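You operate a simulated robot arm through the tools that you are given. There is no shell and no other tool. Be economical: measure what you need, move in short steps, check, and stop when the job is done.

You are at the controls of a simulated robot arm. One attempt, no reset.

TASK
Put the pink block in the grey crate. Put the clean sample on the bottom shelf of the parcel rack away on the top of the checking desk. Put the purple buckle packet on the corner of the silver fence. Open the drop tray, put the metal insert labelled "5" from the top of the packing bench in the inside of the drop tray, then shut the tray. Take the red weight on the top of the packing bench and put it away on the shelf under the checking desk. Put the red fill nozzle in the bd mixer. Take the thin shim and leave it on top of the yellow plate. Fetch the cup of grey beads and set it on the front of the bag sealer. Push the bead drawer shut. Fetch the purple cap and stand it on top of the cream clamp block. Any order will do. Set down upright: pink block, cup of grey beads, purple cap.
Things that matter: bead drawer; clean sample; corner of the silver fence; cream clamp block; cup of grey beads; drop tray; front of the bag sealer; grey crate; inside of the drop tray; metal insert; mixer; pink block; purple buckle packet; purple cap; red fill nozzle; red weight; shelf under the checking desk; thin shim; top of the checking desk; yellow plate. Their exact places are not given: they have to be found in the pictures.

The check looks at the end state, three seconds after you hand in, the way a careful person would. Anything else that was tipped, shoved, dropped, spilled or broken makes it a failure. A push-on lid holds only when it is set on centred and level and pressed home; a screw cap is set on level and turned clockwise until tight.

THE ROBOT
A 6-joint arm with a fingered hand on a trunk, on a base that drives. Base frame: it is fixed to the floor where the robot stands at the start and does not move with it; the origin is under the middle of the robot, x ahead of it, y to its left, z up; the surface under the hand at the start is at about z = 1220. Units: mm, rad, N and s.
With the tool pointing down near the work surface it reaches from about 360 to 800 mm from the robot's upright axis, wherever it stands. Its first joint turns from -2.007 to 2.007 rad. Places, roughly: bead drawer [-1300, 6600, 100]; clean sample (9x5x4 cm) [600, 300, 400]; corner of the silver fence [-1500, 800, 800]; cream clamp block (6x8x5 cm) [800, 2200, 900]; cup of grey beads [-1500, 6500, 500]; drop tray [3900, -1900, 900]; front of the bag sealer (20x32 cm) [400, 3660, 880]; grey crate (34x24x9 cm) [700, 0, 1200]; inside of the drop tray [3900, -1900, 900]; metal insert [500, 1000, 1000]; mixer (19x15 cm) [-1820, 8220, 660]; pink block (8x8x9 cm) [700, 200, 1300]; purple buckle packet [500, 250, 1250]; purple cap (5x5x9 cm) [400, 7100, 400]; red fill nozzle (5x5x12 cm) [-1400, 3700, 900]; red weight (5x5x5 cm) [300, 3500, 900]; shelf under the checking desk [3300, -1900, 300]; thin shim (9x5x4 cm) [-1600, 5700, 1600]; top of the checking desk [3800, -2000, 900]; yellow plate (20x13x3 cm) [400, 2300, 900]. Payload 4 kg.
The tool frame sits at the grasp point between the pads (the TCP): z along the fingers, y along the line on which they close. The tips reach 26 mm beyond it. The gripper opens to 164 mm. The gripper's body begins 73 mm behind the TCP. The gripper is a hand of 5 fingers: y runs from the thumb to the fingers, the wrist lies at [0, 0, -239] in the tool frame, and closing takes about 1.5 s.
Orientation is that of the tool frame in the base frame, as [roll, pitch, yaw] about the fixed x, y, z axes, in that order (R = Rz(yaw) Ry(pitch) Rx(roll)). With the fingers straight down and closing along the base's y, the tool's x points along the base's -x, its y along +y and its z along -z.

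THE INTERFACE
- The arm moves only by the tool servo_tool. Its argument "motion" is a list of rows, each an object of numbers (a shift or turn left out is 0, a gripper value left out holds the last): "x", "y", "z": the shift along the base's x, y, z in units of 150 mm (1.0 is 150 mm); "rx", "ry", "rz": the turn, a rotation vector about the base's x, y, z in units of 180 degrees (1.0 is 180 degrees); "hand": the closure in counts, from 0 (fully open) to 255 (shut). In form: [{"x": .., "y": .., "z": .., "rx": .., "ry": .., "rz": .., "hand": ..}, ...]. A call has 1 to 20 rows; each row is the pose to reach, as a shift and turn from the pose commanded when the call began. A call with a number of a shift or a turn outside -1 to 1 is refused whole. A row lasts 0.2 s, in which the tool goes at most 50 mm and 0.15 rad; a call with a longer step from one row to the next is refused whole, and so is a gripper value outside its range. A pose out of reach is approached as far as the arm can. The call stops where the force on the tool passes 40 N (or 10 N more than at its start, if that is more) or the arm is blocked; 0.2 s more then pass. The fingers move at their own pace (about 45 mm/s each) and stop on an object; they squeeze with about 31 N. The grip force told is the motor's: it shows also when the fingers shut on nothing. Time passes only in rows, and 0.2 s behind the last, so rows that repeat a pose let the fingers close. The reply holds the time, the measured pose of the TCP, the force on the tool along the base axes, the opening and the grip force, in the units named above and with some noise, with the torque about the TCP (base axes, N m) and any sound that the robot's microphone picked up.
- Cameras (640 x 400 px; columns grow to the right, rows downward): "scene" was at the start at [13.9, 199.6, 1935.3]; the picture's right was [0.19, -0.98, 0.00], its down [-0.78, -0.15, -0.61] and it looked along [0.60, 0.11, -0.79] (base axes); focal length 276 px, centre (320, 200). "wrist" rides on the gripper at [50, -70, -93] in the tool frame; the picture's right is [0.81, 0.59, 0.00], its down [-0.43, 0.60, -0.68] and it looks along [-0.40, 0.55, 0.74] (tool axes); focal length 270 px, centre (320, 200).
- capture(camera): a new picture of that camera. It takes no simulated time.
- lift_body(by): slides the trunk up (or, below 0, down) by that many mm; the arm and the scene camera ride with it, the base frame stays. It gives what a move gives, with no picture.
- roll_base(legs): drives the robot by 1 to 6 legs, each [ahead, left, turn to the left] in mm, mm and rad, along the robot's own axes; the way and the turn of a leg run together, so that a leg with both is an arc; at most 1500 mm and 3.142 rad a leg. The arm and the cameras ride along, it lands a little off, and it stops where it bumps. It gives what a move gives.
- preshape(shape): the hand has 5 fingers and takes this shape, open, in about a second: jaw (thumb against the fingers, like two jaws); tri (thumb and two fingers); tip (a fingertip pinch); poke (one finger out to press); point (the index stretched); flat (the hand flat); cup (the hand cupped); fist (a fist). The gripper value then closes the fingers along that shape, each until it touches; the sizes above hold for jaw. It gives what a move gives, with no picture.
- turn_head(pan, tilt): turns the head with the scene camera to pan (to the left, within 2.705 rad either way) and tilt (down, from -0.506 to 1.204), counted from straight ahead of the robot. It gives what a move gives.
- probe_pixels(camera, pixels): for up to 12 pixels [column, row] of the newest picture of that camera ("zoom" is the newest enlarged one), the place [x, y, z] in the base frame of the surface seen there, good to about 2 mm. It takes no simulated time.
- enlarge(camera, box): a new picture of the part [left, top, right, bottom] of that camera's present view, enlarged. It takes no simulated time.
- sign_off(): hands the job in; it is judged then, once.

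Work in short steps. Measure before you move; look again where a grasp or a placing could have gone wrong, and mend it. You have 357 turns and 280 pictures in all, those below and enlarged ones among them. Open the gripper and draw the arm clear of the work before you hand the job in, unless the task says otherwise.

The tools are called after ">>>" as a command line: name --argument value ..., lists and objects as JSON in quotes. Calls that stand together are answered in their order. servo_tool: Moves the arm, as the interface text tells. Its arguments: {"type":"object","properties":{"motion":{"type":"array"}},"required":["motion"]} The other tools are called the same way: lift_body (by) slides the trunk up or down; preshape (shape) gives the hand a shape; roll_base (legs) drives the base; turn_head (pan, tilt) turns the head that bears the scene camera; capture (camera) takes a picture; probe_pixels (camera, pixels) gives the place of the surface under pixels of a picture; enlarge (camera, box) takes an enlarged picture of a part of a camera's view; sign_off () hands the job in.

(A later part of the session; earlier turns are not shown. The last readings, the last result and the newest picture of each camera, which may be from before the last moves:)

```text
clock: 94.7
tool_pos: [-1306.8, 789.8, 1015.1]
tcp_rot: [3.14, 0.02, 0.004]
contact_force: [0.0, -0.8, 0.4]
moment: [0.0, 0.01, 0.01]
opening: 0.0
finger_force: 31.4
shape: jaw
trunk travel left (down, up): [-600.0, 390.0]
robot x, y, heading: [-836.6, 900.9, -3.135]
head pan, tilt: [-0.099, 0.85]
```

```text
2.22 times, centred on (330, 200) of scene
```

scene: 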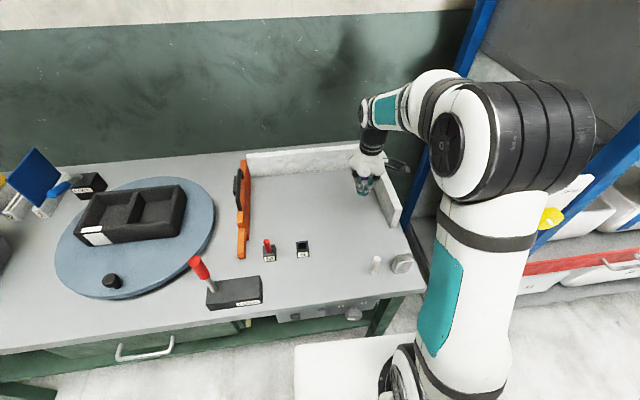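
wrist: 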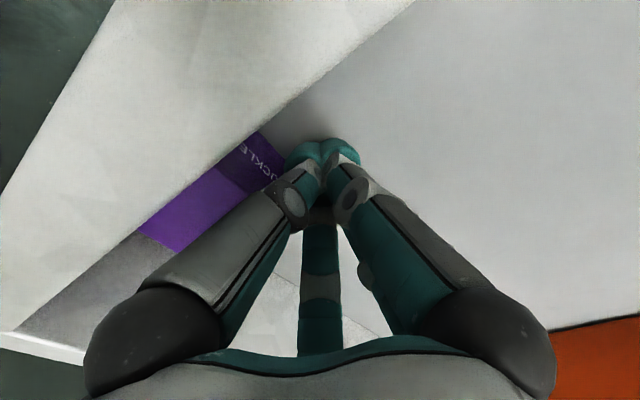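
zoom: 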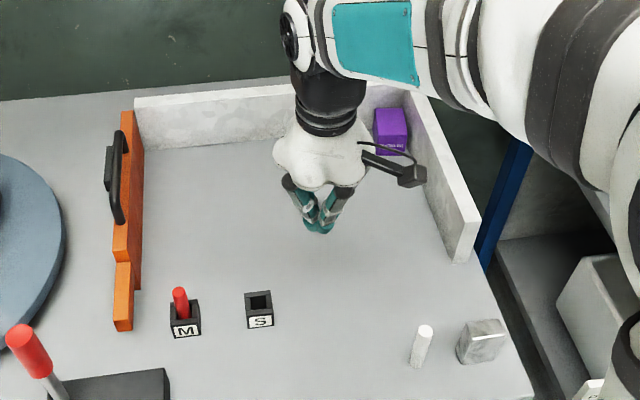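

The purple packet sits neatly in the fence corner. Next the clean sample: I back out, turn to face the rack and raise/lower as needed to look at the bottom shelf.

>>> roll_base --legs '[[-400, 0, 0], [0, 0, 3.14], [0, -650, 0]]'

>>> turn_head --pan 0.0 --tilt 0.75

>>> capture --camera "scene"

```text
clock: 107.9
tool_pos: [77.9, 392.0, 1014.3]
tcp_rot: [3.141, 0.021, -3.063]
contact_force: [-0.6, -0.3, -0.3]
moment: [0.0, 0.05, -0.01]
opening: 0.0
finger_force: 31.1
shape: jaw
trunk travel left (down, up): [-600.0, 390.0]
robot x, y, heading: [-383.4, 248.5, 0.081]
head pan, tilt: [-0.099, 0.85]
```

```text
clock: 108.5
tool_pos: [78.6, 393.4, 1015.0]
tcp_rot: [3.14, 0.019, -3.061]
contact_force: [1.4, 0.4, 0.5]
moment: [0.04, 0.0, -0.04]
opening: 0.2
finger_force: 31.4
shape: jaw
trunk travel left (down, up): [-600.0, 390.0]
robot x, y, heading: [-384.0, 248.3, 0.08]
head pan, tilt: [0.0, 0.75]
```

```text
209 pictures are left
```

scene: 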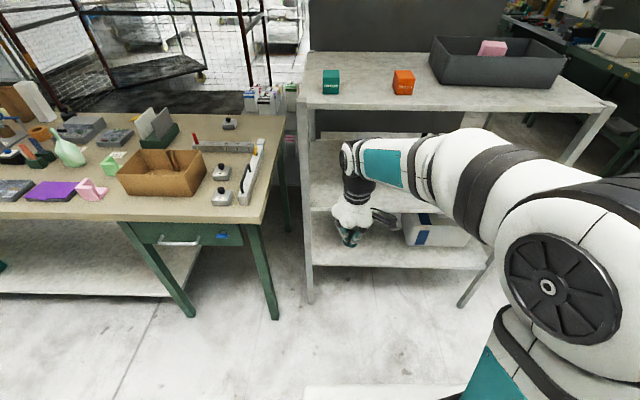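

I lower the trunk to see into the shelves from a lower height.

>>> lift_body --by -400

>>> turn_head --pan -0.05 --tilt 0.5

>>> capture --camera "scene"

```text
clock: 112.4
tool_pos: [79.5, 392.3, 613.4]
tcp_rot: [3.139, 0.019, -3.06]
contact_force: [-0.6, 0.3, 0.0]
moment: [0.0, 0.01, 0.03]
opening: 0.2
finger_force: 30.8
shape: jaw
trunk travel left (down, up): [-200.0, 790.0]
robot x, y, heading: [-384.8, 249.8, 0.073]
head pan, tilt: [0.0, 0.75]
```

```text
clock: 113.2
tool_pos: [79.1, 392.3, 614.0]
tcp_rot: [3.141, 0.02, -3.062]
contact_force: [1.2, -0.1, 0.4]
moment: [-0.01, -0.01, -0.02]
opening: 0.3
finger_force: 31.0
shape: jaw
trunk travel left (down, up): [-200.0, 790.0]
robot x, y, heading: [-387.8, 251.6, 0.076]
head pan, tilt: [-0.051, 0.499]
```

```text
208 pictures are left
```

scene: 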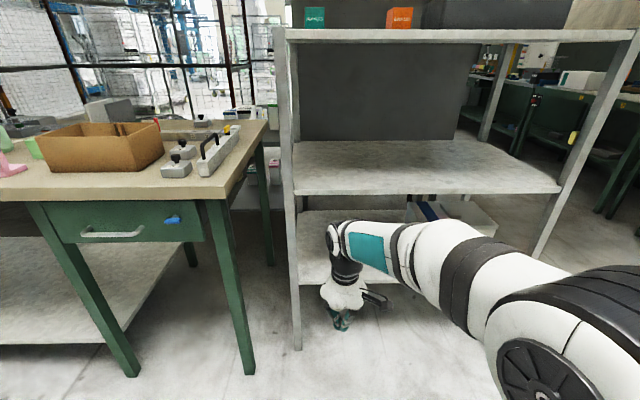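

The arm hides the bottom shelf, so I swing it to the left and look again.

>>> servo_tool --motion '[{"y": 0.25, "z": 0.15}, {"y": 0.5, "z": 0.3}, {"y": 0.75, "z": 0.45}, {"x": -0.1, "y": 0.98, "z": 0.6}, {"x": -0.1, "y": 0.98, "z": 0.6}]'

>>> servo_tool --motion '[{"y": 0.25, "z": 0.15}, {"x": -0.1, "y": 0.5, "z": 0.2}, {"x": -0.2, "y": 0.75, "z": 0.2}, {"x": -0.2, "y": 0.75, "z": 0.2}]'

>>> capture --camera "scene"

```text
clock: 114.3
tool_pos: [63.2, 541.1, 702.2]
tcp_rot: [3.14, 0.017, -3.062]
contact_force: [-0.3, -0.6, 0.2]
moment: [-0.01, -0.02, 0.0]
opening: 0.0
finger_force: 31.3
shape: jaw
trunk travel left (down, up): [-200.0, 790.0]
robot x, y, heading: [-384.2, 247.9, 0.08]
head pan, tilt: [-0.051, 0.499]
```

```text
clock: 115.3
tool_pos: [33.5, 651.3, 733.6]
tcp_rot: [3.14, 0.018, -3.061]
contact_force: [0.4, -0.2, -0.3]
moment: [-0.01, -0.02, 0.0]
opening: 0.1
finger_force: 31.2
shape: jaw
trunk travel left (down, up): [-200.0, 790.0]
robot x, y, heading: [-385.4, 250.6, 0.079]
head pan, tilt: [-0.051, 0.499]
```

```text
207 pictures are left
```

scene: 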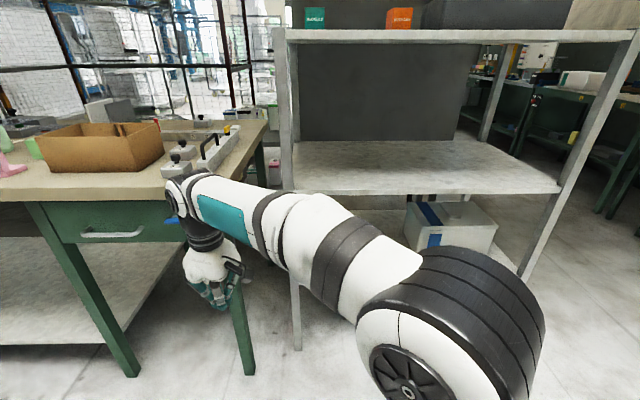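

The arm still blocks. I turn the base right so the arm swings off to the side, and pan the head back to the rack.

>>> roll_base --legs '[[0, 0, -1.3]]'

>>> turn_head --pan 1.3 --tilt 0.55

>>> capture --camera "scene"

```text
clock: 119.0
tool_pos: [109.2, -52.1, 733.1]
tcp_rot: [3.141, 0.019, 1.908]
contact_force: [0.4, -0.2, 0.2]
moment: [0.02, 0.01, 0.0]
opening: 0.1
finger_force: 30.5
shape: jaw
trunk travel left (down, up): [-200.0, 790.0]
robot x, y, heading: [-384.9, 253.1, -1.235]
head pan, tilt: [-0.051, 0.499]
```

```text
clock: 120.5
tool_pos: [109.1, -53.5, 734.5]
tcp_rot: [3.14, 0.02, 1.907]
contact_force: [0.0, -0.3, -0.3]
moment: [-0.03, -0.01, 0.02]
opening: 0.0
finger_force: 31.2
shape: jaw
trunk travel left (down, up): [-200.0, 790.0]
robot x, y, heading: [-384.3, 251.4, -1.243]
head pan, tilt: [1.3, 0.55]
```

```text
206 pictures are left
```

scene: 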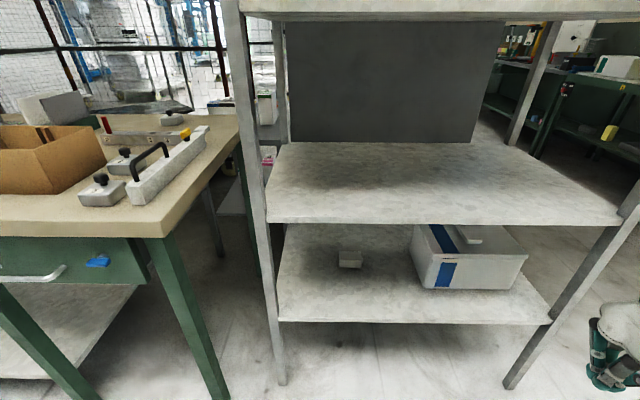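

The clean sample is the small item at (349,259) on the bottom shelf, next to a box with a blue stripe at (465,260). I probe and enlarge.

>>> probe_pixels --camera "scene" --pixels '[[349, 255], [349, 264], [340, 267], [360, 267], [330, 300], [420, 285], [470, 245], [330, 212], [400, 221], [330, 240], [275, 222], [620, 225]]'

>>> enlarge --camera "scene" --box '[270, 200, 550, 340]'

```text
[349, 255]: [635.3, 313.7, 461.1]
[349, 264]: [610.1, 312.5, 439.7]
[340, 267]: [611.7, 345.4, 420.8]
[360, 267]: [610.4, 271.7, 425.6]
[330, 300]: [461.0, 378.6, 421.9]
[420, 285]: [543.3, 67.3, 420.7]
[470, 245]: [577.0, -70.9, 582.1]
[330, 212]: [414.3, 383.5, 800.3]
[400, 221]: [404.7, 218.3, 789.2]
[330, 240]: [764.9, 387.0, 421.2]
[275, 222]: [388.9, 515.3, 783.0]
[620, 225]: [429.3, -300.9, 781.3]
```

```text
2.29 times, centred on (410, 270) of scene
```

zoom: 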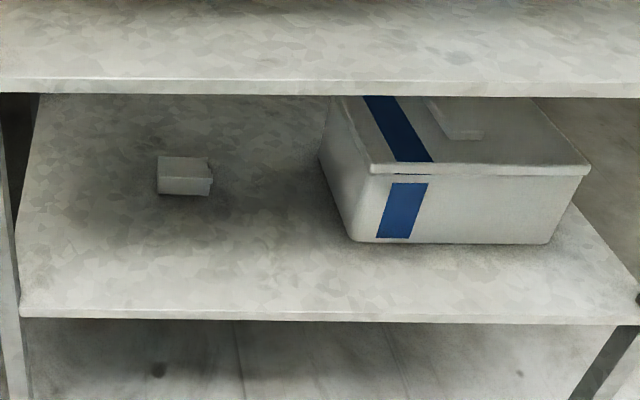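

The sample is at about (635, 309, 441) with its long side along y; the shelf is at z=421 and the shelf above at ~770–800. The hand must reach in at a tilt, so I test the "tip" shape to see how fingers fold.

>>> preshape --shape "tip"

>>> capture --camera "wrist"

>>> turn_head --pan 0.75 --tilt 0.75

>>> capture --camera "scene"

```text
clock: 121.4
tool_pos: [109.0, -53.4, 732.0]
tcp_rot: [3.14, 0.02, 1.907]
contact_force: [-0.7, 0.1, 0.0]
moment: [-0.01, 0.0, -0.01]
opening: 163.8
finger_force: 0.0
shape: tip
trunk travel left (down, up): [-200.0, 790.0]
robot x, y, heading: [-385.2, 247.0, -1.235]
head pan, tilt: [1.3, 0.55]
```

```text
204 pictures are left
```

wrist: 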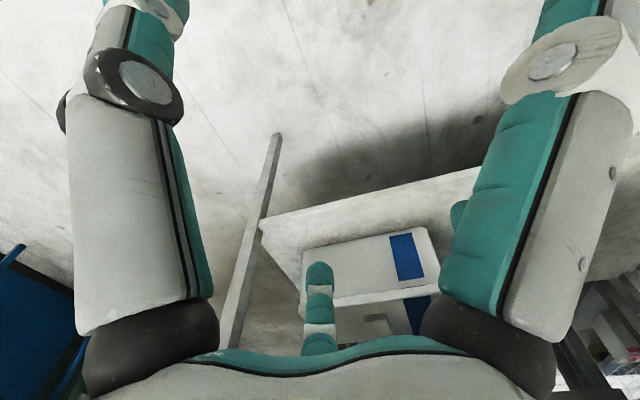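

```text
clock: 122.4
tool_pos: [108.1, -54.4, 732.5]
tcp_rot: [3.14, 0.019, 1.908]
contact_force: [0.1, 0.5, -0.1]
moment: [-0.01, -0.01, -0.01]
opening: 164.0
finger_force: 0.0
shape: tip
trunk travel left (down, up): [-200.0, 790.0]
robot x, y, heading: [-382.4, 247.7, -1.235]
head pan, tilt: [0.75, 0.75]
```

```text
203 pictures are left
```

scene: 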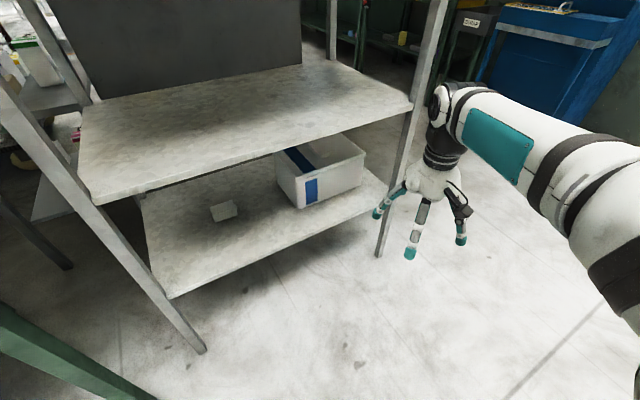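

"tip" keeps all fingers spread, so I return to jaw. The plan: trunk fully down so the forearm is level, hand vertical and low, and slide in by driving forward. I turn back to heading 0 and lower the trunk.

>>> preshape --shape "jaw"

>>> roll_base --legs '[[0, 0, 1.236], [0, 60, 0]]'

>>> lift_body --by -200

```text
clock: 123.3
tool_pos: [108.5, -53.5, 732.3]
tcp_rot: [3.14, 0.019, 1.907]
contact_force: [-0.1, -0.5, 0.5]
moment: [0.01, 0.0, -0.01]
opening: 163.9
finger_force: 0.0
shape: jaw
trunk travel left (down, up): [-200.0, 790.0]
robot x, y, heading: [-383.8, 248.2, -1.237]
head pan, tilt: [0.75, 0.75]
```

```text
clock: 127.2
tool_pos: [76.0, 665.3, 733.3]
tcp_rot: [3.14, 0.019, 3.117]
contact_force: [-0.1, -0.2, -0.6]
moment: [0.0, 0.0, -0.04]
opening: 164.0
finger_force: 0.0
shape: jaw
trunk travel left (down, up): [-200.0, 790.0]
robot x, y, heading: [-385.5, 311.9, -0.028]
head pan, tilt: [0.75, 0.75]
```

```text
clock: 129.4
tool_pos: [75.8, 664.9, 534.1]
tcp_rot: [3.141, 0.019, 3.115]
contact_force: [0.2, -0.8, 0.5]
moment: [-0.01, 0.03, 0.01]
opening: 163.9
finger_force: 0.0
shape: jaw
trunk travel left (down, up): [0.0, 990.0]
robot x, y, heading: [-383.9, 305.5, -0.033]
head pan, tilt: [0.75, 0.75]
```

I move the hand in front of the rack, level with the bottom shelf and stretched out (x≈310, y≈309, z≈470).

>>> servo_tool --motion '[{"x": 0.13, "y": -0.2, "z": 0.1, "hand": 50}, {"x": 0.26, "y": -0.4, "z": 0.1}, {"x": 0.39, "y": -0.6, "z": 0.1}, {"x": 0.52, "y": -0.79, "z": 0.1, "rz": 0.008}]'

>>> servo_tool --motion '[{"x": 0.13, "y": -0.2}, {"x": 0.26, "y": -0.4}, {"x": 0.39, "y": -0.6}, {"x": 0.52, "y": -0.79}]'

>>> servo_tool --motion '[{"x": 0.13, "y": -0.2, "z": -0.1}, {"x": 0.26, "y": -0.4, "z": -0.25}, {"x": 0.39, "y": -0.6, "z": -0.4}, {"x": 0.52, "y": -0.78, "z": -0.5}, {"x": 0.52, "y": -0.78, "z": -0.5}]'

>>> turn_head --pan 0.1 --tilt 0.2

>>> capture --camera "scene"

>>> capture --camera "wrist"

```text
clock: 130.4
tool_pos: [156.1, 544.7, 548.2]
tcp_rot: [3.139, 0.022, 3.14]
contact_force: [0.3, -0.4, 0.0]
moment: [-0.01, 0.02, 0.0]
opening: 132.3
finger_force: 0.0
shape: jaw
trunk travel left (down, up): [0.0, 990.0]
robot x, y, heading: [-385.1, 315.2, -0.033]
head pan, tilt: [0.75, 0.75]
```

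```text
clock: 131.4
tool_pos: [225.8, 424.7, 539.2]
tcp_rot: [3.138, 0.025, -3.14]
contact_force: [0.2, -0.2, 0.7]
moment: [-0.02, -0.03, 0.0]
opening: 132.2
finger_force: 0.1
shape: jaw
out of reach, approached as far as the arm can: row 2, 3, 4
trunk travel left (down, up): [0.0, 990.0]
robot x, y, heading: [-382.2, 312.6, -0.023]
head pan, tilt: [0.75, 0.75]
```

```text
clock: 132.6
tool_pos: [306.6, 308.3, 464.0]
tcp_rot: [3.14, 0.017, 3.14]
contact_force: [0.3, 0.1, -0.4]
moment: [-0.01, 0.01, 0.03]
opening: 132.3
finger_force: 0.0
shape: jaw
trunk travel left (down, up): [0.0, 990.0]
robot x, y, heading: [-385.7, 311.4, -0.029]
head pan, tilt: [0.75, 0.75]
```

```text
clock: 133.7
tool_pos: [306.4, 308.6, 463.7]
tcp_rot: [3.141, 0.019, 3.14]
contact_force: [-1.4, 0.4, 0.3]
moment: [-0.01, -0.01, -0.03]
opening: 132.0
finger_force: 0.1
shape: jaw
trunk travel left (down, up): [0.0, 990.0]
robot x, y, heading: [-380.8, 308.1, -0.03]
head pan, tilt: [0.099, 0.201]
```

```text
202 pictures are left
```

scene: 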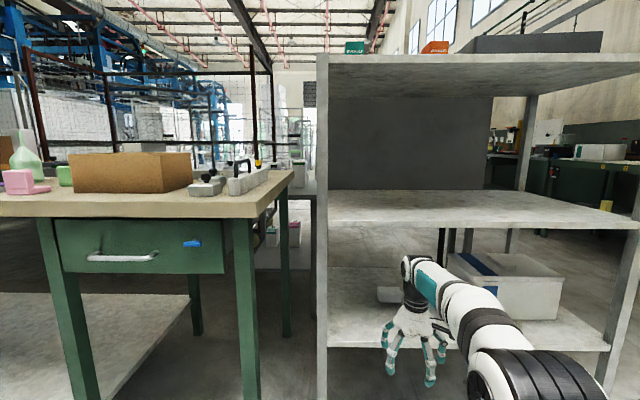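

```text
201 pictures are left
```

wrist: 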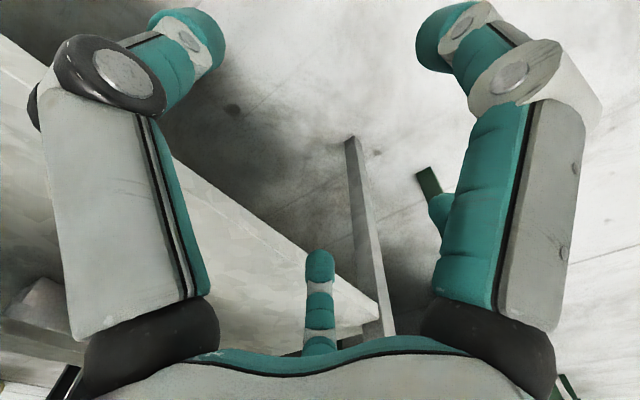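

The forearm is roughly level. I probe the wrist joint top, forearm, and the mid-shelf lip.

>>> probe_pixels --camera "scene" --pixels '[[412, 258], [440, 270], [460, 285], [490, 310], [520, 355], [400, 226], [400, 222], [400, 230], [470, 230], [390, 295], [322, 330], [385, 285]]'

>>> enlarge --camera "scene" --box '[300, 180, 560, 400]'

```text
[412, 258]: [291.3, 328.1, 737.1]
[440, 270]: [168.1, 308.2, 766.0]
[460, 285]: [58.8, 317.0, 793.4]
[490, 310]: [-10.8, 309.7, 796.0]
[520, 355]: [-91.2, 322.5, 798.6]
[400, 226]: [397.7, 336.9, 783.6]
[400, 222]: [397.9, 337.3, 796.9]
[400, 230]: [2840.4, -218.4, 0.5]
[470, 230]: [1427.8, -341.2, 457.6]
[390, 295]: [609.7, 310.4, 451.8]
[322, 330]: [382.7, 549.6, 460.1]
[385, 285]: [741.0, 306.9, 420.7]
```

```text
1.82 times, centred on (430, 290) of scene
```

zoom: 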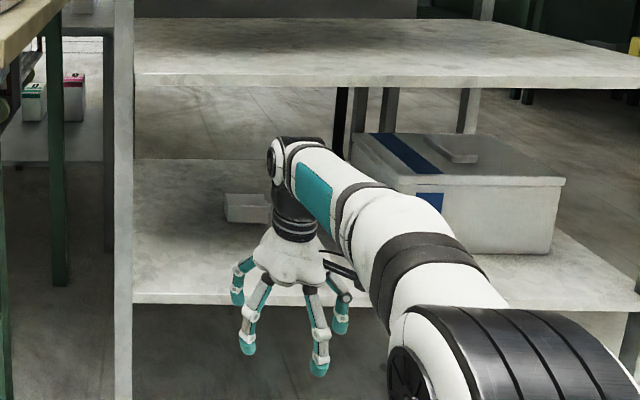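

With the hand tilted ~20° the joint stays further out and lower, giving clearance under the 778 mm lip. I back up 150 mm, then tilt and extend the arm.

>>> roll_base --legs '[[-150, 0, 0.03]]'

>>> servo_tool --motion '[{"x": 0.15, "ry": -0.028}, {"x": 0.35, "z": 0.02, "ry": -0.056}, {"x": 0.55, "z": 0.03, "ry": -0.084}, {"x": 0.75, "z": 0.04, "ry": -0.111}, {"x": 0.9, "z": 0.04, "ry": -0.111}, {"x": 0.9, "z": 0.04, "ry": -0.111}]'

>>> capture --camera "scene"

```text
clock: 135.0
tool_pos: [154.6, 329.0, 463.4]
tcp_rot: [3.14, 0.02, -3.113]
contact_force: [0.3, 0.3, -0.2]
moment: [-0.01, -0.02, -0.01]
opening: 132.0
finger_force: 0.0
shape: jaw
trunk travel left (down, up): [0.0, 990.0]
robot x, y, heading: [-537.7, 312.2, -0.001]
head pan, tilt: [0.099, 0.201]
```

```text
clock: 136.4
tool_pos: [290.2, 329.7, 470.4]
tcp_rot: [-3.133, 0.368, -3.112]
contact_force: [0.0, -0.3, 0.2]
moment: [0.02, 0.01, -0.02]
opening: 132.2
finger_force: 0.0
shape: jaw
trunk travel left (down, up): [0.0, 990.0]
robot x, y, heading: [-535.8, 312.7, 0.002]
head pan, tilt: [0.099, 0.201]
```

```text
199 pictures are left
```

scene: 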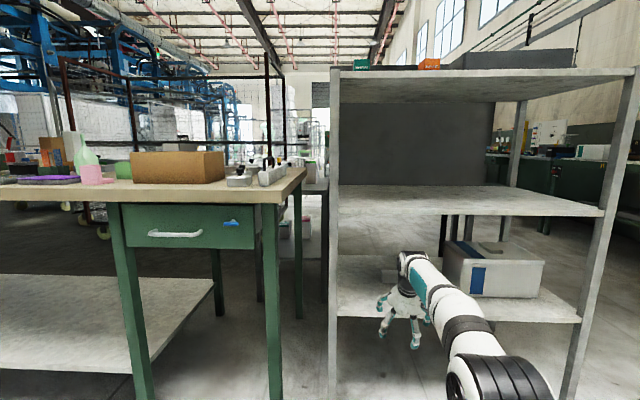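

The hand is tilted. I probe the arm's top profile again and the sample.

>>> probe_pixels --camera "scene" --pixels '[[408, 252], [425, 262], [440, 278], [455, 295], [470, 320], [480, 350], [388, 276], [385, 272], [395, 282], [384, 282]]'

>>> enlarge --camera "scene" --box '[340, 220, 500, 350]'

```text
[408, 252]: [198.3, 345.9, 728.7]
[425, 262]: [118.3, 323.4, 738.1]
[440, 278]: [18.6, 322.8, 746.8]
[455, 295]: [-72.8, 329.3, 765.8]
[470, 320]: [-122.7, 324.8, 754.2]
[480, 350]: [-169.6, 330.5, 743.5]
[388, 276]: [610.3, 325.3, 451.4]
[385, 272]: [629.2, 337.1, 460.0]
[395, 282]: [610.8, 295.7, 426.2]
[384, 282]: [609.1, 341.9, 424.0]
```

```text
3.08 times, centred on (420, 285) of scene
```

zoom: 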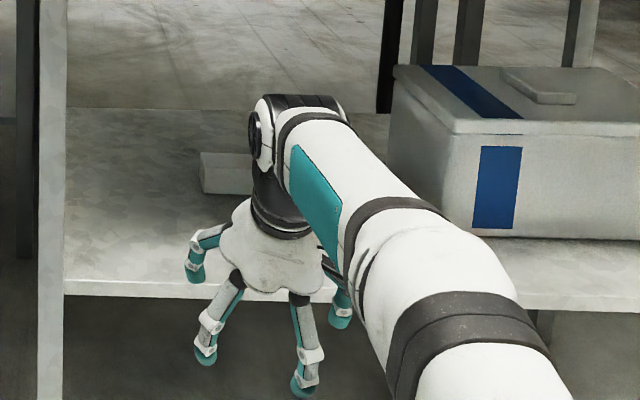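

The arm top stays below 766, and under 745 where it passes the lip (778). I align y and drive forward 300 mm.

>>> servo_tool --motion '[{"y": -0.07, "z": 0.03}, {"y": -0.135, "z": 0.03, "rz": -0.009}, {"y": -0.135, "z": 0.03, "rz": -0.009}]'

>>> roll_base --legs '[[200, 0, 0]]'

>>> capture --camera "wrist"

>>> capture --camera "scene"

```text
clock: 137.2
tool_pos: [289.5, 310.1, 474.2]
tcp_rot: [-3.133, 0.366, 3.141]
contact_force: [0.4, 0.0, -1.1]
moment: [0.01, 0.0, 0.0]
opening: 132.3
finger_force: 0.0
shape: jaw
trunk travel left (down, up): [0.0, 990.0]
robot x, y, heading: [-535.9, 313.7, 0.01]
head pan, tilt: [0.099, 0.201]
```

```text
clock: 138.8
tool_pos: [491.6, 307.9, 474.3]
tcp_rot: [-3.134, 0.365, 3.139]
contact_force: [0.1, -0.4, 0.4]
moment: [0.0, 0.0, -0.02]
opening: 132.0
finger_force: 0.1
shape: jaw
trunk travel left (down, up): [0.0, 990.0]
robot x, y, heading: [-337.6, 316.4, 0.0]
head pan, tilt: [0.099, 0.201]
```

```text
197 pictures are left
```

wrist: 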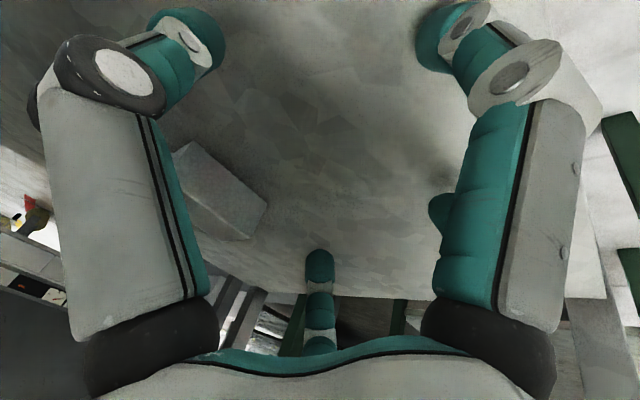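

```text
196 pictures are left
```

scene: 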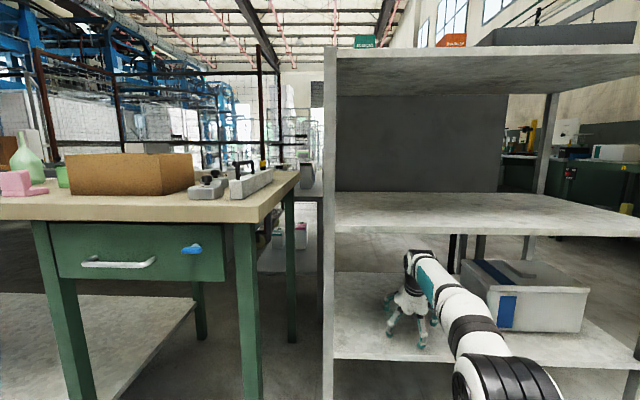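

The hand is inside the shelf. I probe the sample's corners in the wrist view at (190,145), (267,205), (230,240), and finger tips.

>>> probe_pixels --camera "wrist" --pixels '[[192, 150], [262, 205], [240, 237], [185, 200], [225, 200], [215, 165], [250, 220], [208, 50], [425, 50], [320, 262], [440, 210]]'

```text
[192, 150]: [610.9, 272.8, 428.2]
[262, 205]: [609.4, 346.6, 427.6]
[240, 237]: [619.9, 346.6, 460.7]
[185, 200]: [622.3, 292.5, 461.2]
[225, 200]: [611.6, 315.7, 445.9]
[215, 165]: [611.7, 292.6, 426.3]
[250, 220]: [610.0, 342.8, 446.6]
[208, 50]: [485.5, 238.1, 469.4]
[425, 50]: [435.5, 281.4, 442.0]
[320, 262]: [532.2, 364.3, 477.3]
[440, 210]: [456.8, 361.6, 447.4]
```

Sample spans y 271–348, front at x=609. I drive another 142 mm so the fingers straddle it.

>>> roll_base --legs '[[142, 0, 0]]'

>>> capture --camera "wrist"

```text
clock: 140.2
tool_pos: [634.5, 307.2, 474.5]
tcp_rot: [-3.131, 0.366, 3.14]
contact_force: [-0.1, 0.2, 0.4]
moment: [0.02, 0.0, -0.02]
opening: 132.2
finger_force: 0.1
shape: jaw
trunk travel left (down, up): [0.0, 990.0]
robot x, y, heading: [-193.4, 312.6, -0.003]
head pan, tilt: [0.099, 0.201]
```

```text
195 pictures are left
```

wrist: 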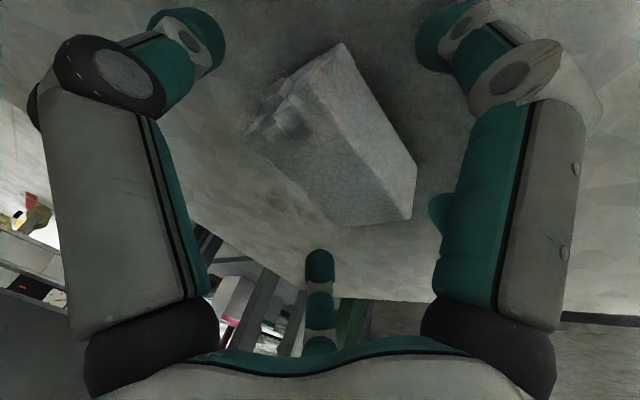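

The sample lies between thumb and fingers. I lower 6 mm and close.

>>> servo_tool --motion '[{"z": -0.04}, {"z": -0.04, "hand": 255}, {"z": -0.04, "hand": 255}, {"z": -0.04, "hand": 255}, {"z": -0.04, "hand": 255}, {"z": -0.04, "hand": 255}, {"z": -0.04, "hand": 255}, {"z": -0.04, "hand": 255}]'

>>> capture --camera "wrist"

```text
clock: 142.0
tool_pos: [634.3, 307.2, 467.7]
tcp_rot: [-3.134, 0.369, 3.139]
contact_force: [2.5, -1.8, 9.3]
moment: [0.11, 0.18, -0.04]
opening: 72.1
finger_force: 31.0
shape: jaw
trunk travel left (down, up): [0.0, 990.0]
robot x, y, heading: [-191.9, 312.5, -0.002]
head pan, tilt: [0.099, 0.201]
```

```text
194 pictures are left
```

wrist: 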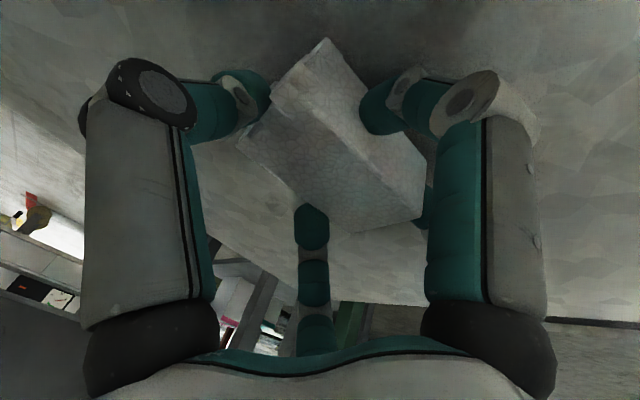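

Gripped at 72 mm. I lift 20 mm and check that the sample comes along.

>>> servo_tool --motion '[{"z": 0.05}, {"z": 0.1}, {"z": 0.14}, {"z": 0.14}]'

>>> capture --camera "wrist"

```text
clock: 143.0
tool_pos: [635.4, 307.6, 486.7]
tcp_rot: [-3.133, 0.366, 3.139]
contact_force: [0.0, 0.2, 0.0]
moment: [-0.01, 0.01, 0.01]
opening: 71.6
finger_force: 30.9
shape: jaw
trunk travel left (down, up): [0.0, 990.0]
robot x, y, heading: [-193.4, 310.6, -0.001]
head pan, tilt: [0.099, 0.201]
```

```text
193 pictures are left
```

wrist: 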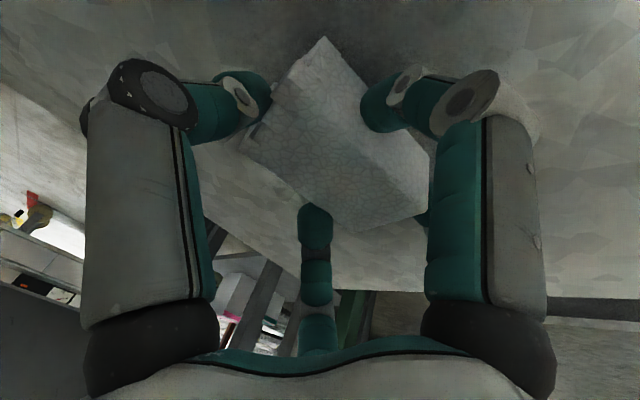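

The sample is lifted off the shelf. I back straight out 450 mm.

>>> roll_base --legs '[[-450, 0, 0]]'

>>> servo_tool --motion '[{"x": -0.15, "z": 0.15, "ry": 0.028}, {"x": -0.35, "z": 0.3, "ry": 0.056}, {"x": -0.55, "z": 0.45, "ry": 0.084}, {"x": -0.75, "z": 0.6, "ry": 0.111}, {"x": -1.0, "z": 0.75, "ry": 0.117}]'

>>> servo_tool --motion '[{"x": -0.25, "z": 0.15}, {"x": -0.5, "z": 0.3}, {"x": -0.75, "z": 0.4}, {"x": -0.75, "z": 0.4}]'

>>> lift_body --by 400

>>> turn_head --pan -0.6 --tilt 0.5

>>> lift_body --by 300

>>> capture --camera "wrist"

>>> capture --camera "scene"

```text
clock: 145.7
tool_pos: [177.0, 305.6, 487.8]
tcp_rot: [-3.134, 0.366, 3.136]
contact_force: [0.2, 0.2, 0.2]
moment: [0.01, 0.01, 0.01]
opening: 71.4
finger_force: 30.9
shape: jaw
trunk travel left (down, up): [0.0, 990.0]
robot x, y, heading: [-647.7, 316.3, -0.008]
head pan, tilt: [0.099, 0.201]
```

```text
clock: 146.9
tool_pos: [-10.1, 304.1, 536.5]
tcp_rot: [-3.13, 0.037, 3.135]
contact_force: [0.4, 0.3, -1.2]
moment: [0.0, 0.04, -0.01]
opening: 71.3
finger_force: 30.7
shape: jaw
out of reach, approached as far as the arm can: row 2, 3, 4, 5
trunk travel left (down, up): [0.0, 990.0]
robot x, y, heading: [-649.0, 314.5, -0.003]
head pan, tilt: [0.099, 0.201]
```

```text
clock: 147.9
tool_pos: [-127.9, 302.9, 560.1]
tcp_rot: [-3.132, 0.004, 3.136]
contact_force: [0.3, -0.1, 0.1]
moment: [0.0, -0.02, 0.02]
opening: 71.3
finger_force: 31.4
shape: jaw
out of reach, approached as far as the arm can: row 1, 2, 3, 4
trunk travel left (down, up): [0.0, 990.0]
robot x, y, heading: [-650.4, 315.3, -0.008]
head pan, tilt: [0.099, 0.201]
```

```text
clock: 151.8
tool_pos: [-128.8, 303.1, 959.0]
tcp_rot: [-3.133, 0.006, 3.136]
contact_force: [0.3, -0.1, -0.7]
moment: [0.0, -0.02, 0.01]
opening: 71.4
finger_force: 31.5
shape: jaw
trunk travel left (down, up): [-400.0, 590.0]
robot x, y, heading: [-649.9, 314.7, -0.0]
head pan, tilt: [0.099, 0.201]
```

```text
clock: 152.8
tool_pos: [-127.4, 303.2, 959.4]
tcp_rot: [-3.132, 0.004, 3.137]
contact_force: [0.6, -0.1, 0.0]
moment: [0.01, 0.01, 0.01]
opening: 71.4
finger_force: 31.0
shape: jaw
trunk travel left (down, up): [-400.0, 590.0]
robot x, y, heading: [-646.9, 312.1, -0.004]
head pan, tilt: [-0.6, 0.499]
```

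```text
clock: 155.8
tool_pos: [-128.7, 303.4, 1260.4]
tcp_rot: [-3.131, 0.006, 3.137]
contact_force: [0.3, 0.6, 0.5]
moment: [0.02, 0.01, -0.01]
opening: 71.5
finger_force: 31.4
shape: jaw
trunk travel left (down, up): [-700.0, 290.0]
robot x, y, heading: [-649.2, 314.3, -0.004]
head pan, tilt: [-0.6, 0.499]
```

```text
192 pictures are left
```

wrist: 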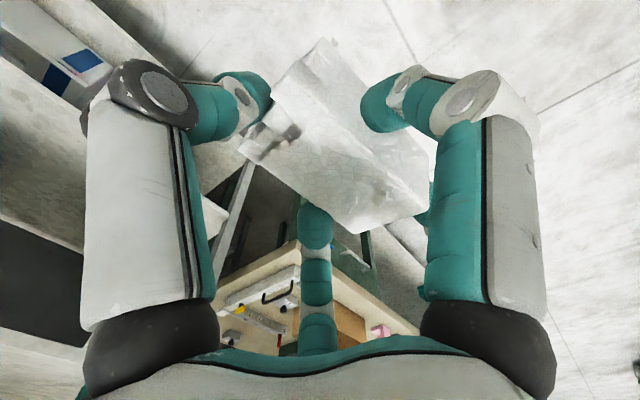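

```text
191 pictures are left
```

scene: 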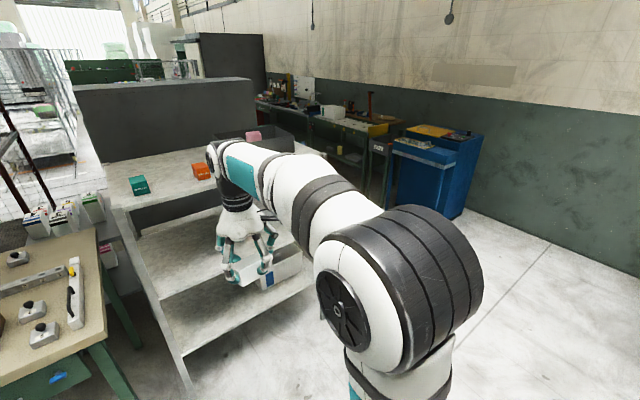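

Sample is held. I probe the route ahead: cabinet, blue cart, benches and floor.

>>> probe_pixels --camera "scene" --pixels '[[255, 100], [253, 80], [440, 200], [400, 190], [460, 215], [365, 170], [390, 140], [340, 160], [300, 125], [560, 235], [430, 160], [270, 100]]'

>>> enlarge --camera "scene" --box '[240, 60, 500, 230]'

```text
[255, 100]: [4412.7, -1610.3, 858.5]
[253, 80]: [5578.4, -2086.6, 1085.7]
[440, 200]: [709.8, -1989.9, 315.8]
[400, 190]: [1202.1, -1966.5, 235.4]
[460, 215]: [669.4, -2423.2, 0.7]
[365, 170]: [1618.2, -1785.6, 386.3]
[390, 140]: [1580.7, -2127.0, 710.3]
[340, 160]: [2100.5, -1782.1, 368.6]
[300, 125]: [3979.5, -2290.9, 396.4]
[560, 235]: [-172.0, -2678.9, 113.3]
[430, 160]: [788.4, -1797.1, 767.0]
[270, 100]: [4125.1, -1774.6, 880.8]
```

```text
2.35 times, centred on (370, 145) of scene
```

zoom: 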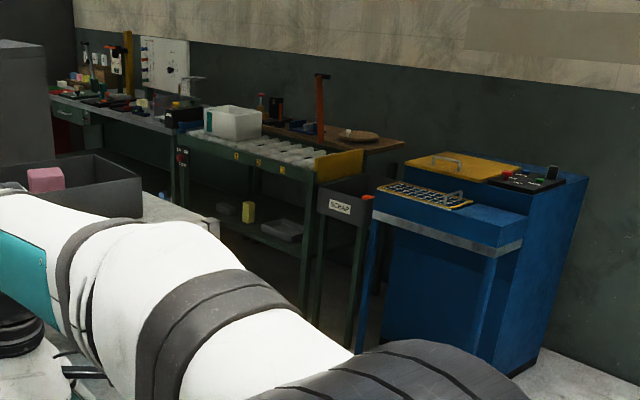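

Wall benches front at y≈−1780, so I drive in the aisle along y≈−1150. First sideways to the aisle, then look ahead.

>>> roll_base --legs '[[0, -1460, 0]]'

>>> turn_head --pan 0.0 --tilt 0.3

>>> capture --camera "scene"

```text
clock: 163.0
tool_pos: [-143.6, -1139.4, 1260.1]
tcp_rot: [-3.13, 0.006, 3.126]
contact_force: [0.6, -0.4, -0.8]
moment: [0.01, 0.01, 0.02]
opening: 71.2
finger_force: 30.9
shape: jaw
trunk travel left (down, up): [-700.0, 290.0]
robot x, y, heading: [-665.4, -1125.1, -0.011]
head pan, tilt: [-0.6, 0.499]
```

```text
clock: 164.0
tool_pos: [-142.9, -1139.6, 1259.5]
tcp_rot: [-3.13, 0.004, 3.128]
contact_force: [0.0, 0.2, -1.1]
moment: [0.0, 0.04, 0.03]
opening: 71.5
finger_force: 30.8
shape: jaw
trunk travel left (down, up): [-700.0, 290.0]
robot x, y, heading: [-660.6, -1123.5, -0.014]
head pan, tilt: [0.0, 0.3]
```

```text
189 pictures are left
```

scene: 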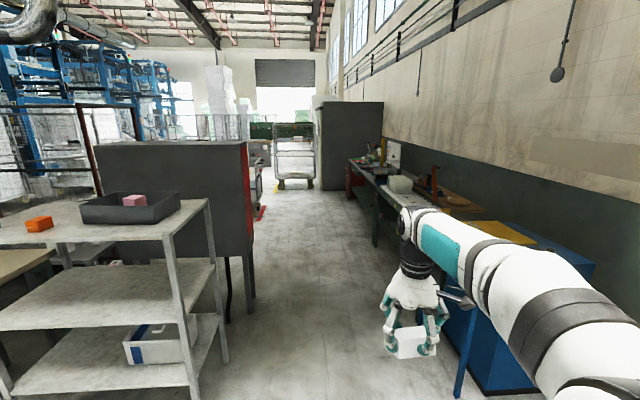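

The aisle is clear. I probe its limits.

>>> probe_pixels --camera "scene" --pixels '[[252, 295], [222, 358], [245, 170], [457, 392], [372, 238], [350, 200], [262, 212], [300, 250], [290, 185]]'

```text
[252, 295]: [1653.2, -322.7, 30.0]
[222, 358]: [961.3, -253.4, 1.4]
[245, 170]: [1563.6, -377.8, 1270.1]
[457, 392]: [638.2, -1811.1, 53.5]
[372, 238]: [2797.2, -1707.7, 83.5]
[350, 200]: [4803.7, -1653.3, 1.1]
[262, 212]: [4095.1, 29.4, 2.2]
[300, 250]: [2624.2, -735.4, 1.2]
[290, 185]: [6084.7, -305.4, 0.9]
```

I drive along the aisle to x≈3200.

>>> roll_base --legs '[[1500, 20, 0], [1500, 20, 0], [800, 20, 0]]'

>>> turn_head --pan -0.8 --tilt 0.5

>>> capture --camera "scene"

```text
refused: leg 1 is longer than a leg can be; nothing moved
```

```text
clock: 165.1
tool_pos: [-143.0, -1140.4, 1259.0]
tcp_rot: [-3.131, 0.005, 3.127]
contact_force: [1.0, 0.5, -0.3]
moment: [-0.02, 0.01, 0.01]
opening: 71.1
finger_force: 30.9
shape: jaw
trunk travel left (down, up): [-700.0, 290.0]
robot x, y, heading: [-667.8, -1125.1, -0.013]
head pan, tilt: [-0.799, 0.499]
```

```text
188 pictures are left
```

scene: 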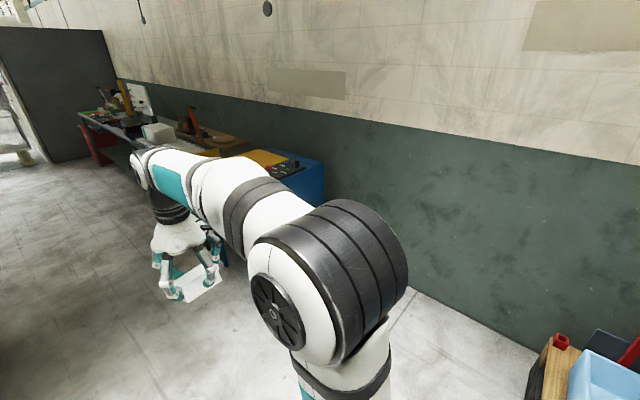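

Legs were a hair too long; I repeat with shorter ones.

>>> roll_base --legs '[[1400, 20, 0], [1400, 20, 0], [1000, 20, 0]]'

>>> capture --camera "scene"

```text
clock: 183.3
tool_pos: [3626.9, -1204.1, 1259.6]
tcp_rot: [-3.13, 0.006, 3.091]
contact_force: [0.4, 0.9, -0.5]
moment: [0.02, -0.02, 0.0]
opening: 71.2
finger_force: 31.3
shape: jaw
trunk travel left (down, up): [-700.0, 290.0]
robot x, y, heading: [3108.4, -1169.8, -0.047]
head pan, tilt: [-0.799, 0.499]
```

```text
187 pictures are left
```

scene: 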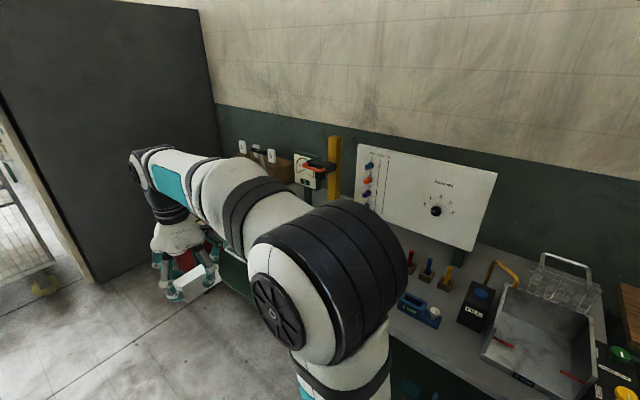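

I turn to face the desk.

>>> roll_base --legs '[[0, 0, -1.523]]'

>>> turn_head --pan 0.3 --tilt 0.6

>>> capture --camera "scene"

```text
clock: 187.5
tool_pos: [3085.9, -1690.0, 1260.2]
tcp_rot: [-3.131, 0.005, 1.547]
contact_force: [-0.2, -0.3, -0.6]
moment: [0.01, -0.02, -0.02]
opening: 71.3
finger_force: 31.5
shape: jaw
trunk travel left (down, up): [-700.0, 290.0]
robot x, y, heading: [3103.0, -1168.3, -1.593]
head pan, tilt: [-0.799, 0.499]
```

```text
clock: 188.8
tool_pos: [3085.1, -1689.6, 1260.0]
tcp_rot: [-3.131, 0.005, 1.545]
contact_force: [-0.3, 0.1, 0.0]
moment: [-0.02, -0.02, 0.03]
opening: 71.2
finger_force: 30.4
shape: jaw
trunk travel left (down, up): [-700.0, 290.0]
robot x, y, heading: [3104.0, -1168.0, -1.598]
head pan, tilt: [0.3, 0.6]
```

```text
186 pictures are left
```

scene: 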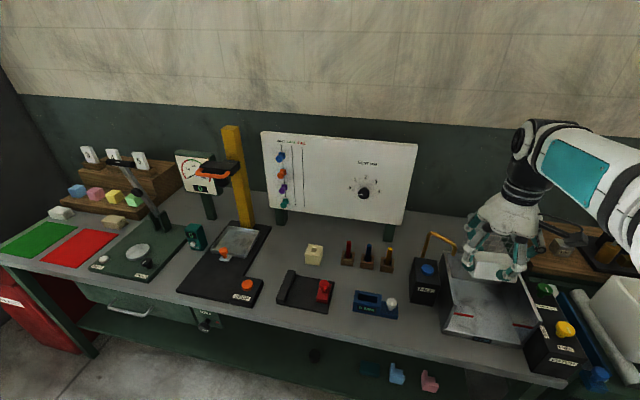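

I enlarge the desk's left part to find the drop tray and free space.

>>> enlarge --camera "scene" --box '[0, 130, 280, 370]'

>>> enlarge --camera "scene" --box '[260, 190, 600, 400]'

>>> probe_pixels --camera "scene" --pixels '[[130, 308], [205, 322], [112, 222], [62, 212], [40, 240], [80, 248], [170, 300], [315, 290], [250, 320], [0, 262], [560, 380], [330, 215]]'

```text
1.67 times, centred on (140, 250) of scene
```

zoom: 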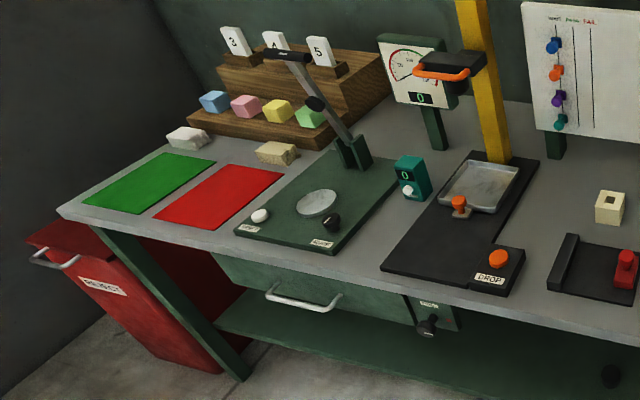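

```text
1.88 times, centred on (430, 295) of scene
```

zoom: 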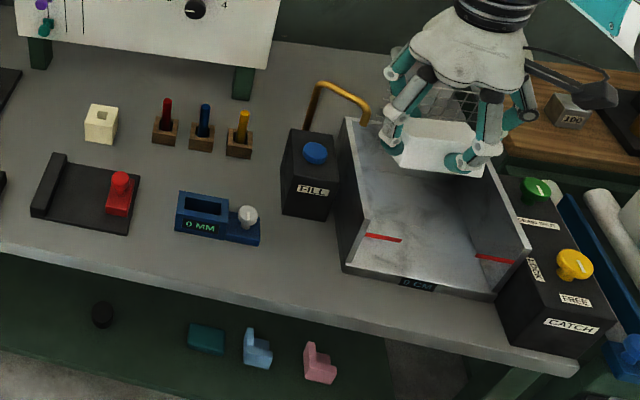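

```text
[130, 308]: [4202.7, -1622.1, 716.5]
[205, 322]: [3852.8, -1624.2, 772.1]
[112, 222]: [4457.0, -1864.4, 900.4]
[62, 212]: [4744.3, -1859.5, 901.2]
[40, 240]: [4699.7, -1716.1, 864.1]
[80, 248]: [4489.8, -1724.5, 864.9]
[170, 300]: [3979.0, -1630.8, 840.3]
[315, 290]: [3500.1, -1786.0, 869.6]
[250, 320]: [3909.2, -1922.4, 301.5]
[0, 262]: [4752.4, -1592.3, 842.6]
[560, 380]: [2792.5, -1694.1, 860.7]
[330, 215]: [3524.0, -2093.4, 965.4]
```

The desk is 860 high with y −1620…−2200. I probe candidate free spots and obstacles around the middle of the desk top.

>>> probe_pixels --camera "zoom" --pixels '[[155, 185], [140, 200], [180, 195], [165, 145], [45, 120], [20, 160], [130, 165], [270, 180], [260, 110], [100, 140], [120, 240], [265, 225]]'

```text
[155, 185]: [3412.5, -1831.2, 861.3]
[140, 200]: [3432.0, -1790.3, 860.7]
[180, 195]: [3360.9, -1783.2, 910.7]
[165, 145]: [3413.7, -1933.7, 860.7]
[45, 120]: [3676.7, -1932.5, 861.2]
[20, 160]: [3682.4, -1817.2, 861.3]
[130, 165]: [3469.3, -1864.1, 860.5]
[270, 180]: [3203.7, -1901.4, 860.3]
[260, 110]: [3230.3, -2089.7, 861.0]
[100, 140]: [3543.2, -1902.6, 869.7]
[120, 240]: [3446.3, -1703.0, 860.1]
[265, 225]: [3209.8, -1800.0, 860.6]
```

A free spot seems to be near (3650, −1900). I probe the neighbours' edges.

>>> probe_pixels --camera "scene" --pixels '[[271, 228], [255, 262], [263, 283], [275, 296], [303, 258], [303, 248], [283, 240], [285, 265], [295, 225], [275, 270]]'

```text
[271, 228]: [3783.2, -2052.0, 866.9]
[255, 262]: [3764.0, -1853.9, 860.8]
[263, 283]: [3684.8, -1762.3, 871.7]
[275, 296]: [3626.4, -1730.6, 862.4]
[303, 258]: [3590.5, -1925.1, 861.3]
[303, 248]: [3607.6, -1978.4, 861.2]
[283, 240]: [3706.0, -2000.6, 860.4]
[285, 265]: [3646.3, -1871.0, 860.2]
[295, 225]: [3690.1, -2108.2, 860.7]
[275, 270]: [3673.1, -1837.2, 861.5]
```

Free area centre ≈(3675, −1930). I drive left 572 mm, then a bit forward.

>>> roll_base --legs '[[0, 0, 0.027], [0, 572, 0], [130, 0, 0]]'

>>> turn_head --pan 0.1 --tilt 0.75

>>> capture --camera "scene"

```text
clock: 193.3
tool_pos: [3668.8, -1820.4, 1258.7]
tcp_rot: [-3.133, 0.004, 1.567]
contact_force: [0.4, 0.0, -0.9]
moment: [0.06, -0.01, 0.01]
opening: 71.2
finger_force: 30.7
shape: jaw
trunk travel left (down, up): [-700.0, 290.0]
robot x, y, heading: [3678.7, -1293.4, -1.578]
head pan, tilt: [0.3, 0.6]
```

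```text
clock: 194.1
tool_pos: [3668.6, -1817.1, 1259.6]
tcp_rot: [-3.131, 0.005, 1.568]
contact_force: [0.6, 0.0, 0.1]
moment: [-0.01, -0.02, -0.01]
opening: 71.4
finger_force: 31.1
shape: jaw
trunk travel left (down, up): [-700.0, 290.0]
robot x, y, heading: [3679.5, -1300.7, -1.571]
head pan, tilt: [0.099, 0.75]
```

```text
183 pictures are left
```

scene: 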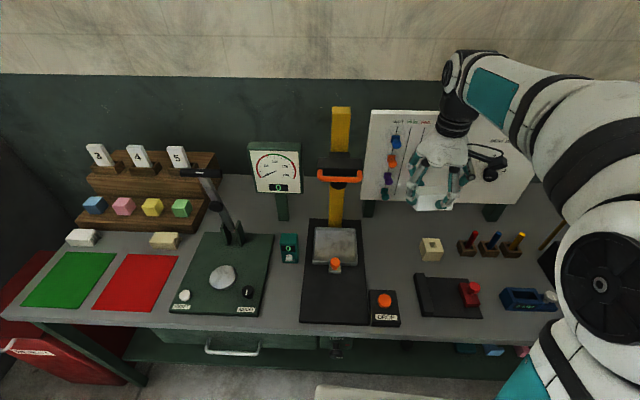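

I enlarge the drop station and the under-desk drawer.

>>> enlarge --camera "scene" --box '[280, 140, 420, 340]'

>>> probe_pixels --camera "scene" --pixels '[[325, 240], [315, 228], [355, 228], [353, 265], [316, 265], [335, 262], [335, 270], [330, 320], [362, 300], [340, 175], [395, 240], [380, 265]]'

```text
2.00 times, centred on (350, 240) of scene
```

zoom: 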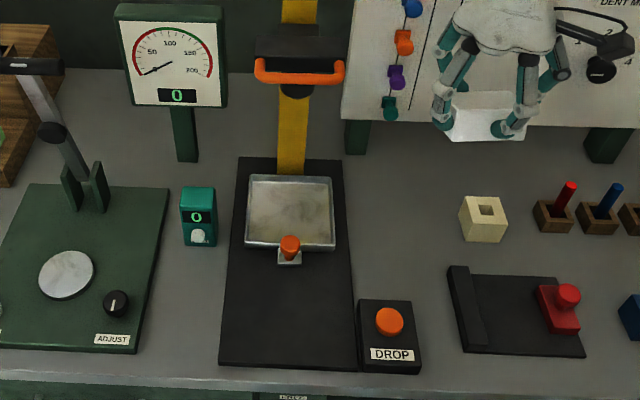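

```text
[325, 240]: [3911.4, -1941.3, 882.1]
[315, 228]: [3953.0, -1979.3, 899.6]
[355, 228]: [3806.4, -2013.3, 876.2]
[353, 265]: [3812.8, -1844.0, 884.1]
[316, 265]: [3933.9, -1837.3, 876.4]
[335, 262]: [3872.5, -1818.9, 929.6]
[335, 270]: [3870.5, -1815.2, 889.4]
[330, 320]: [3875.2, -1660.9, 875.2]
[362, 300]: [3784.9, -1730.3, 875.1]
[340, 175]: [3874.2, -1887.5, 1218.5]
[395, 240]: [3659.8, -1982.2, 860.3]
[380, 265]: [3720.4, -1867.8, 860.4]
```

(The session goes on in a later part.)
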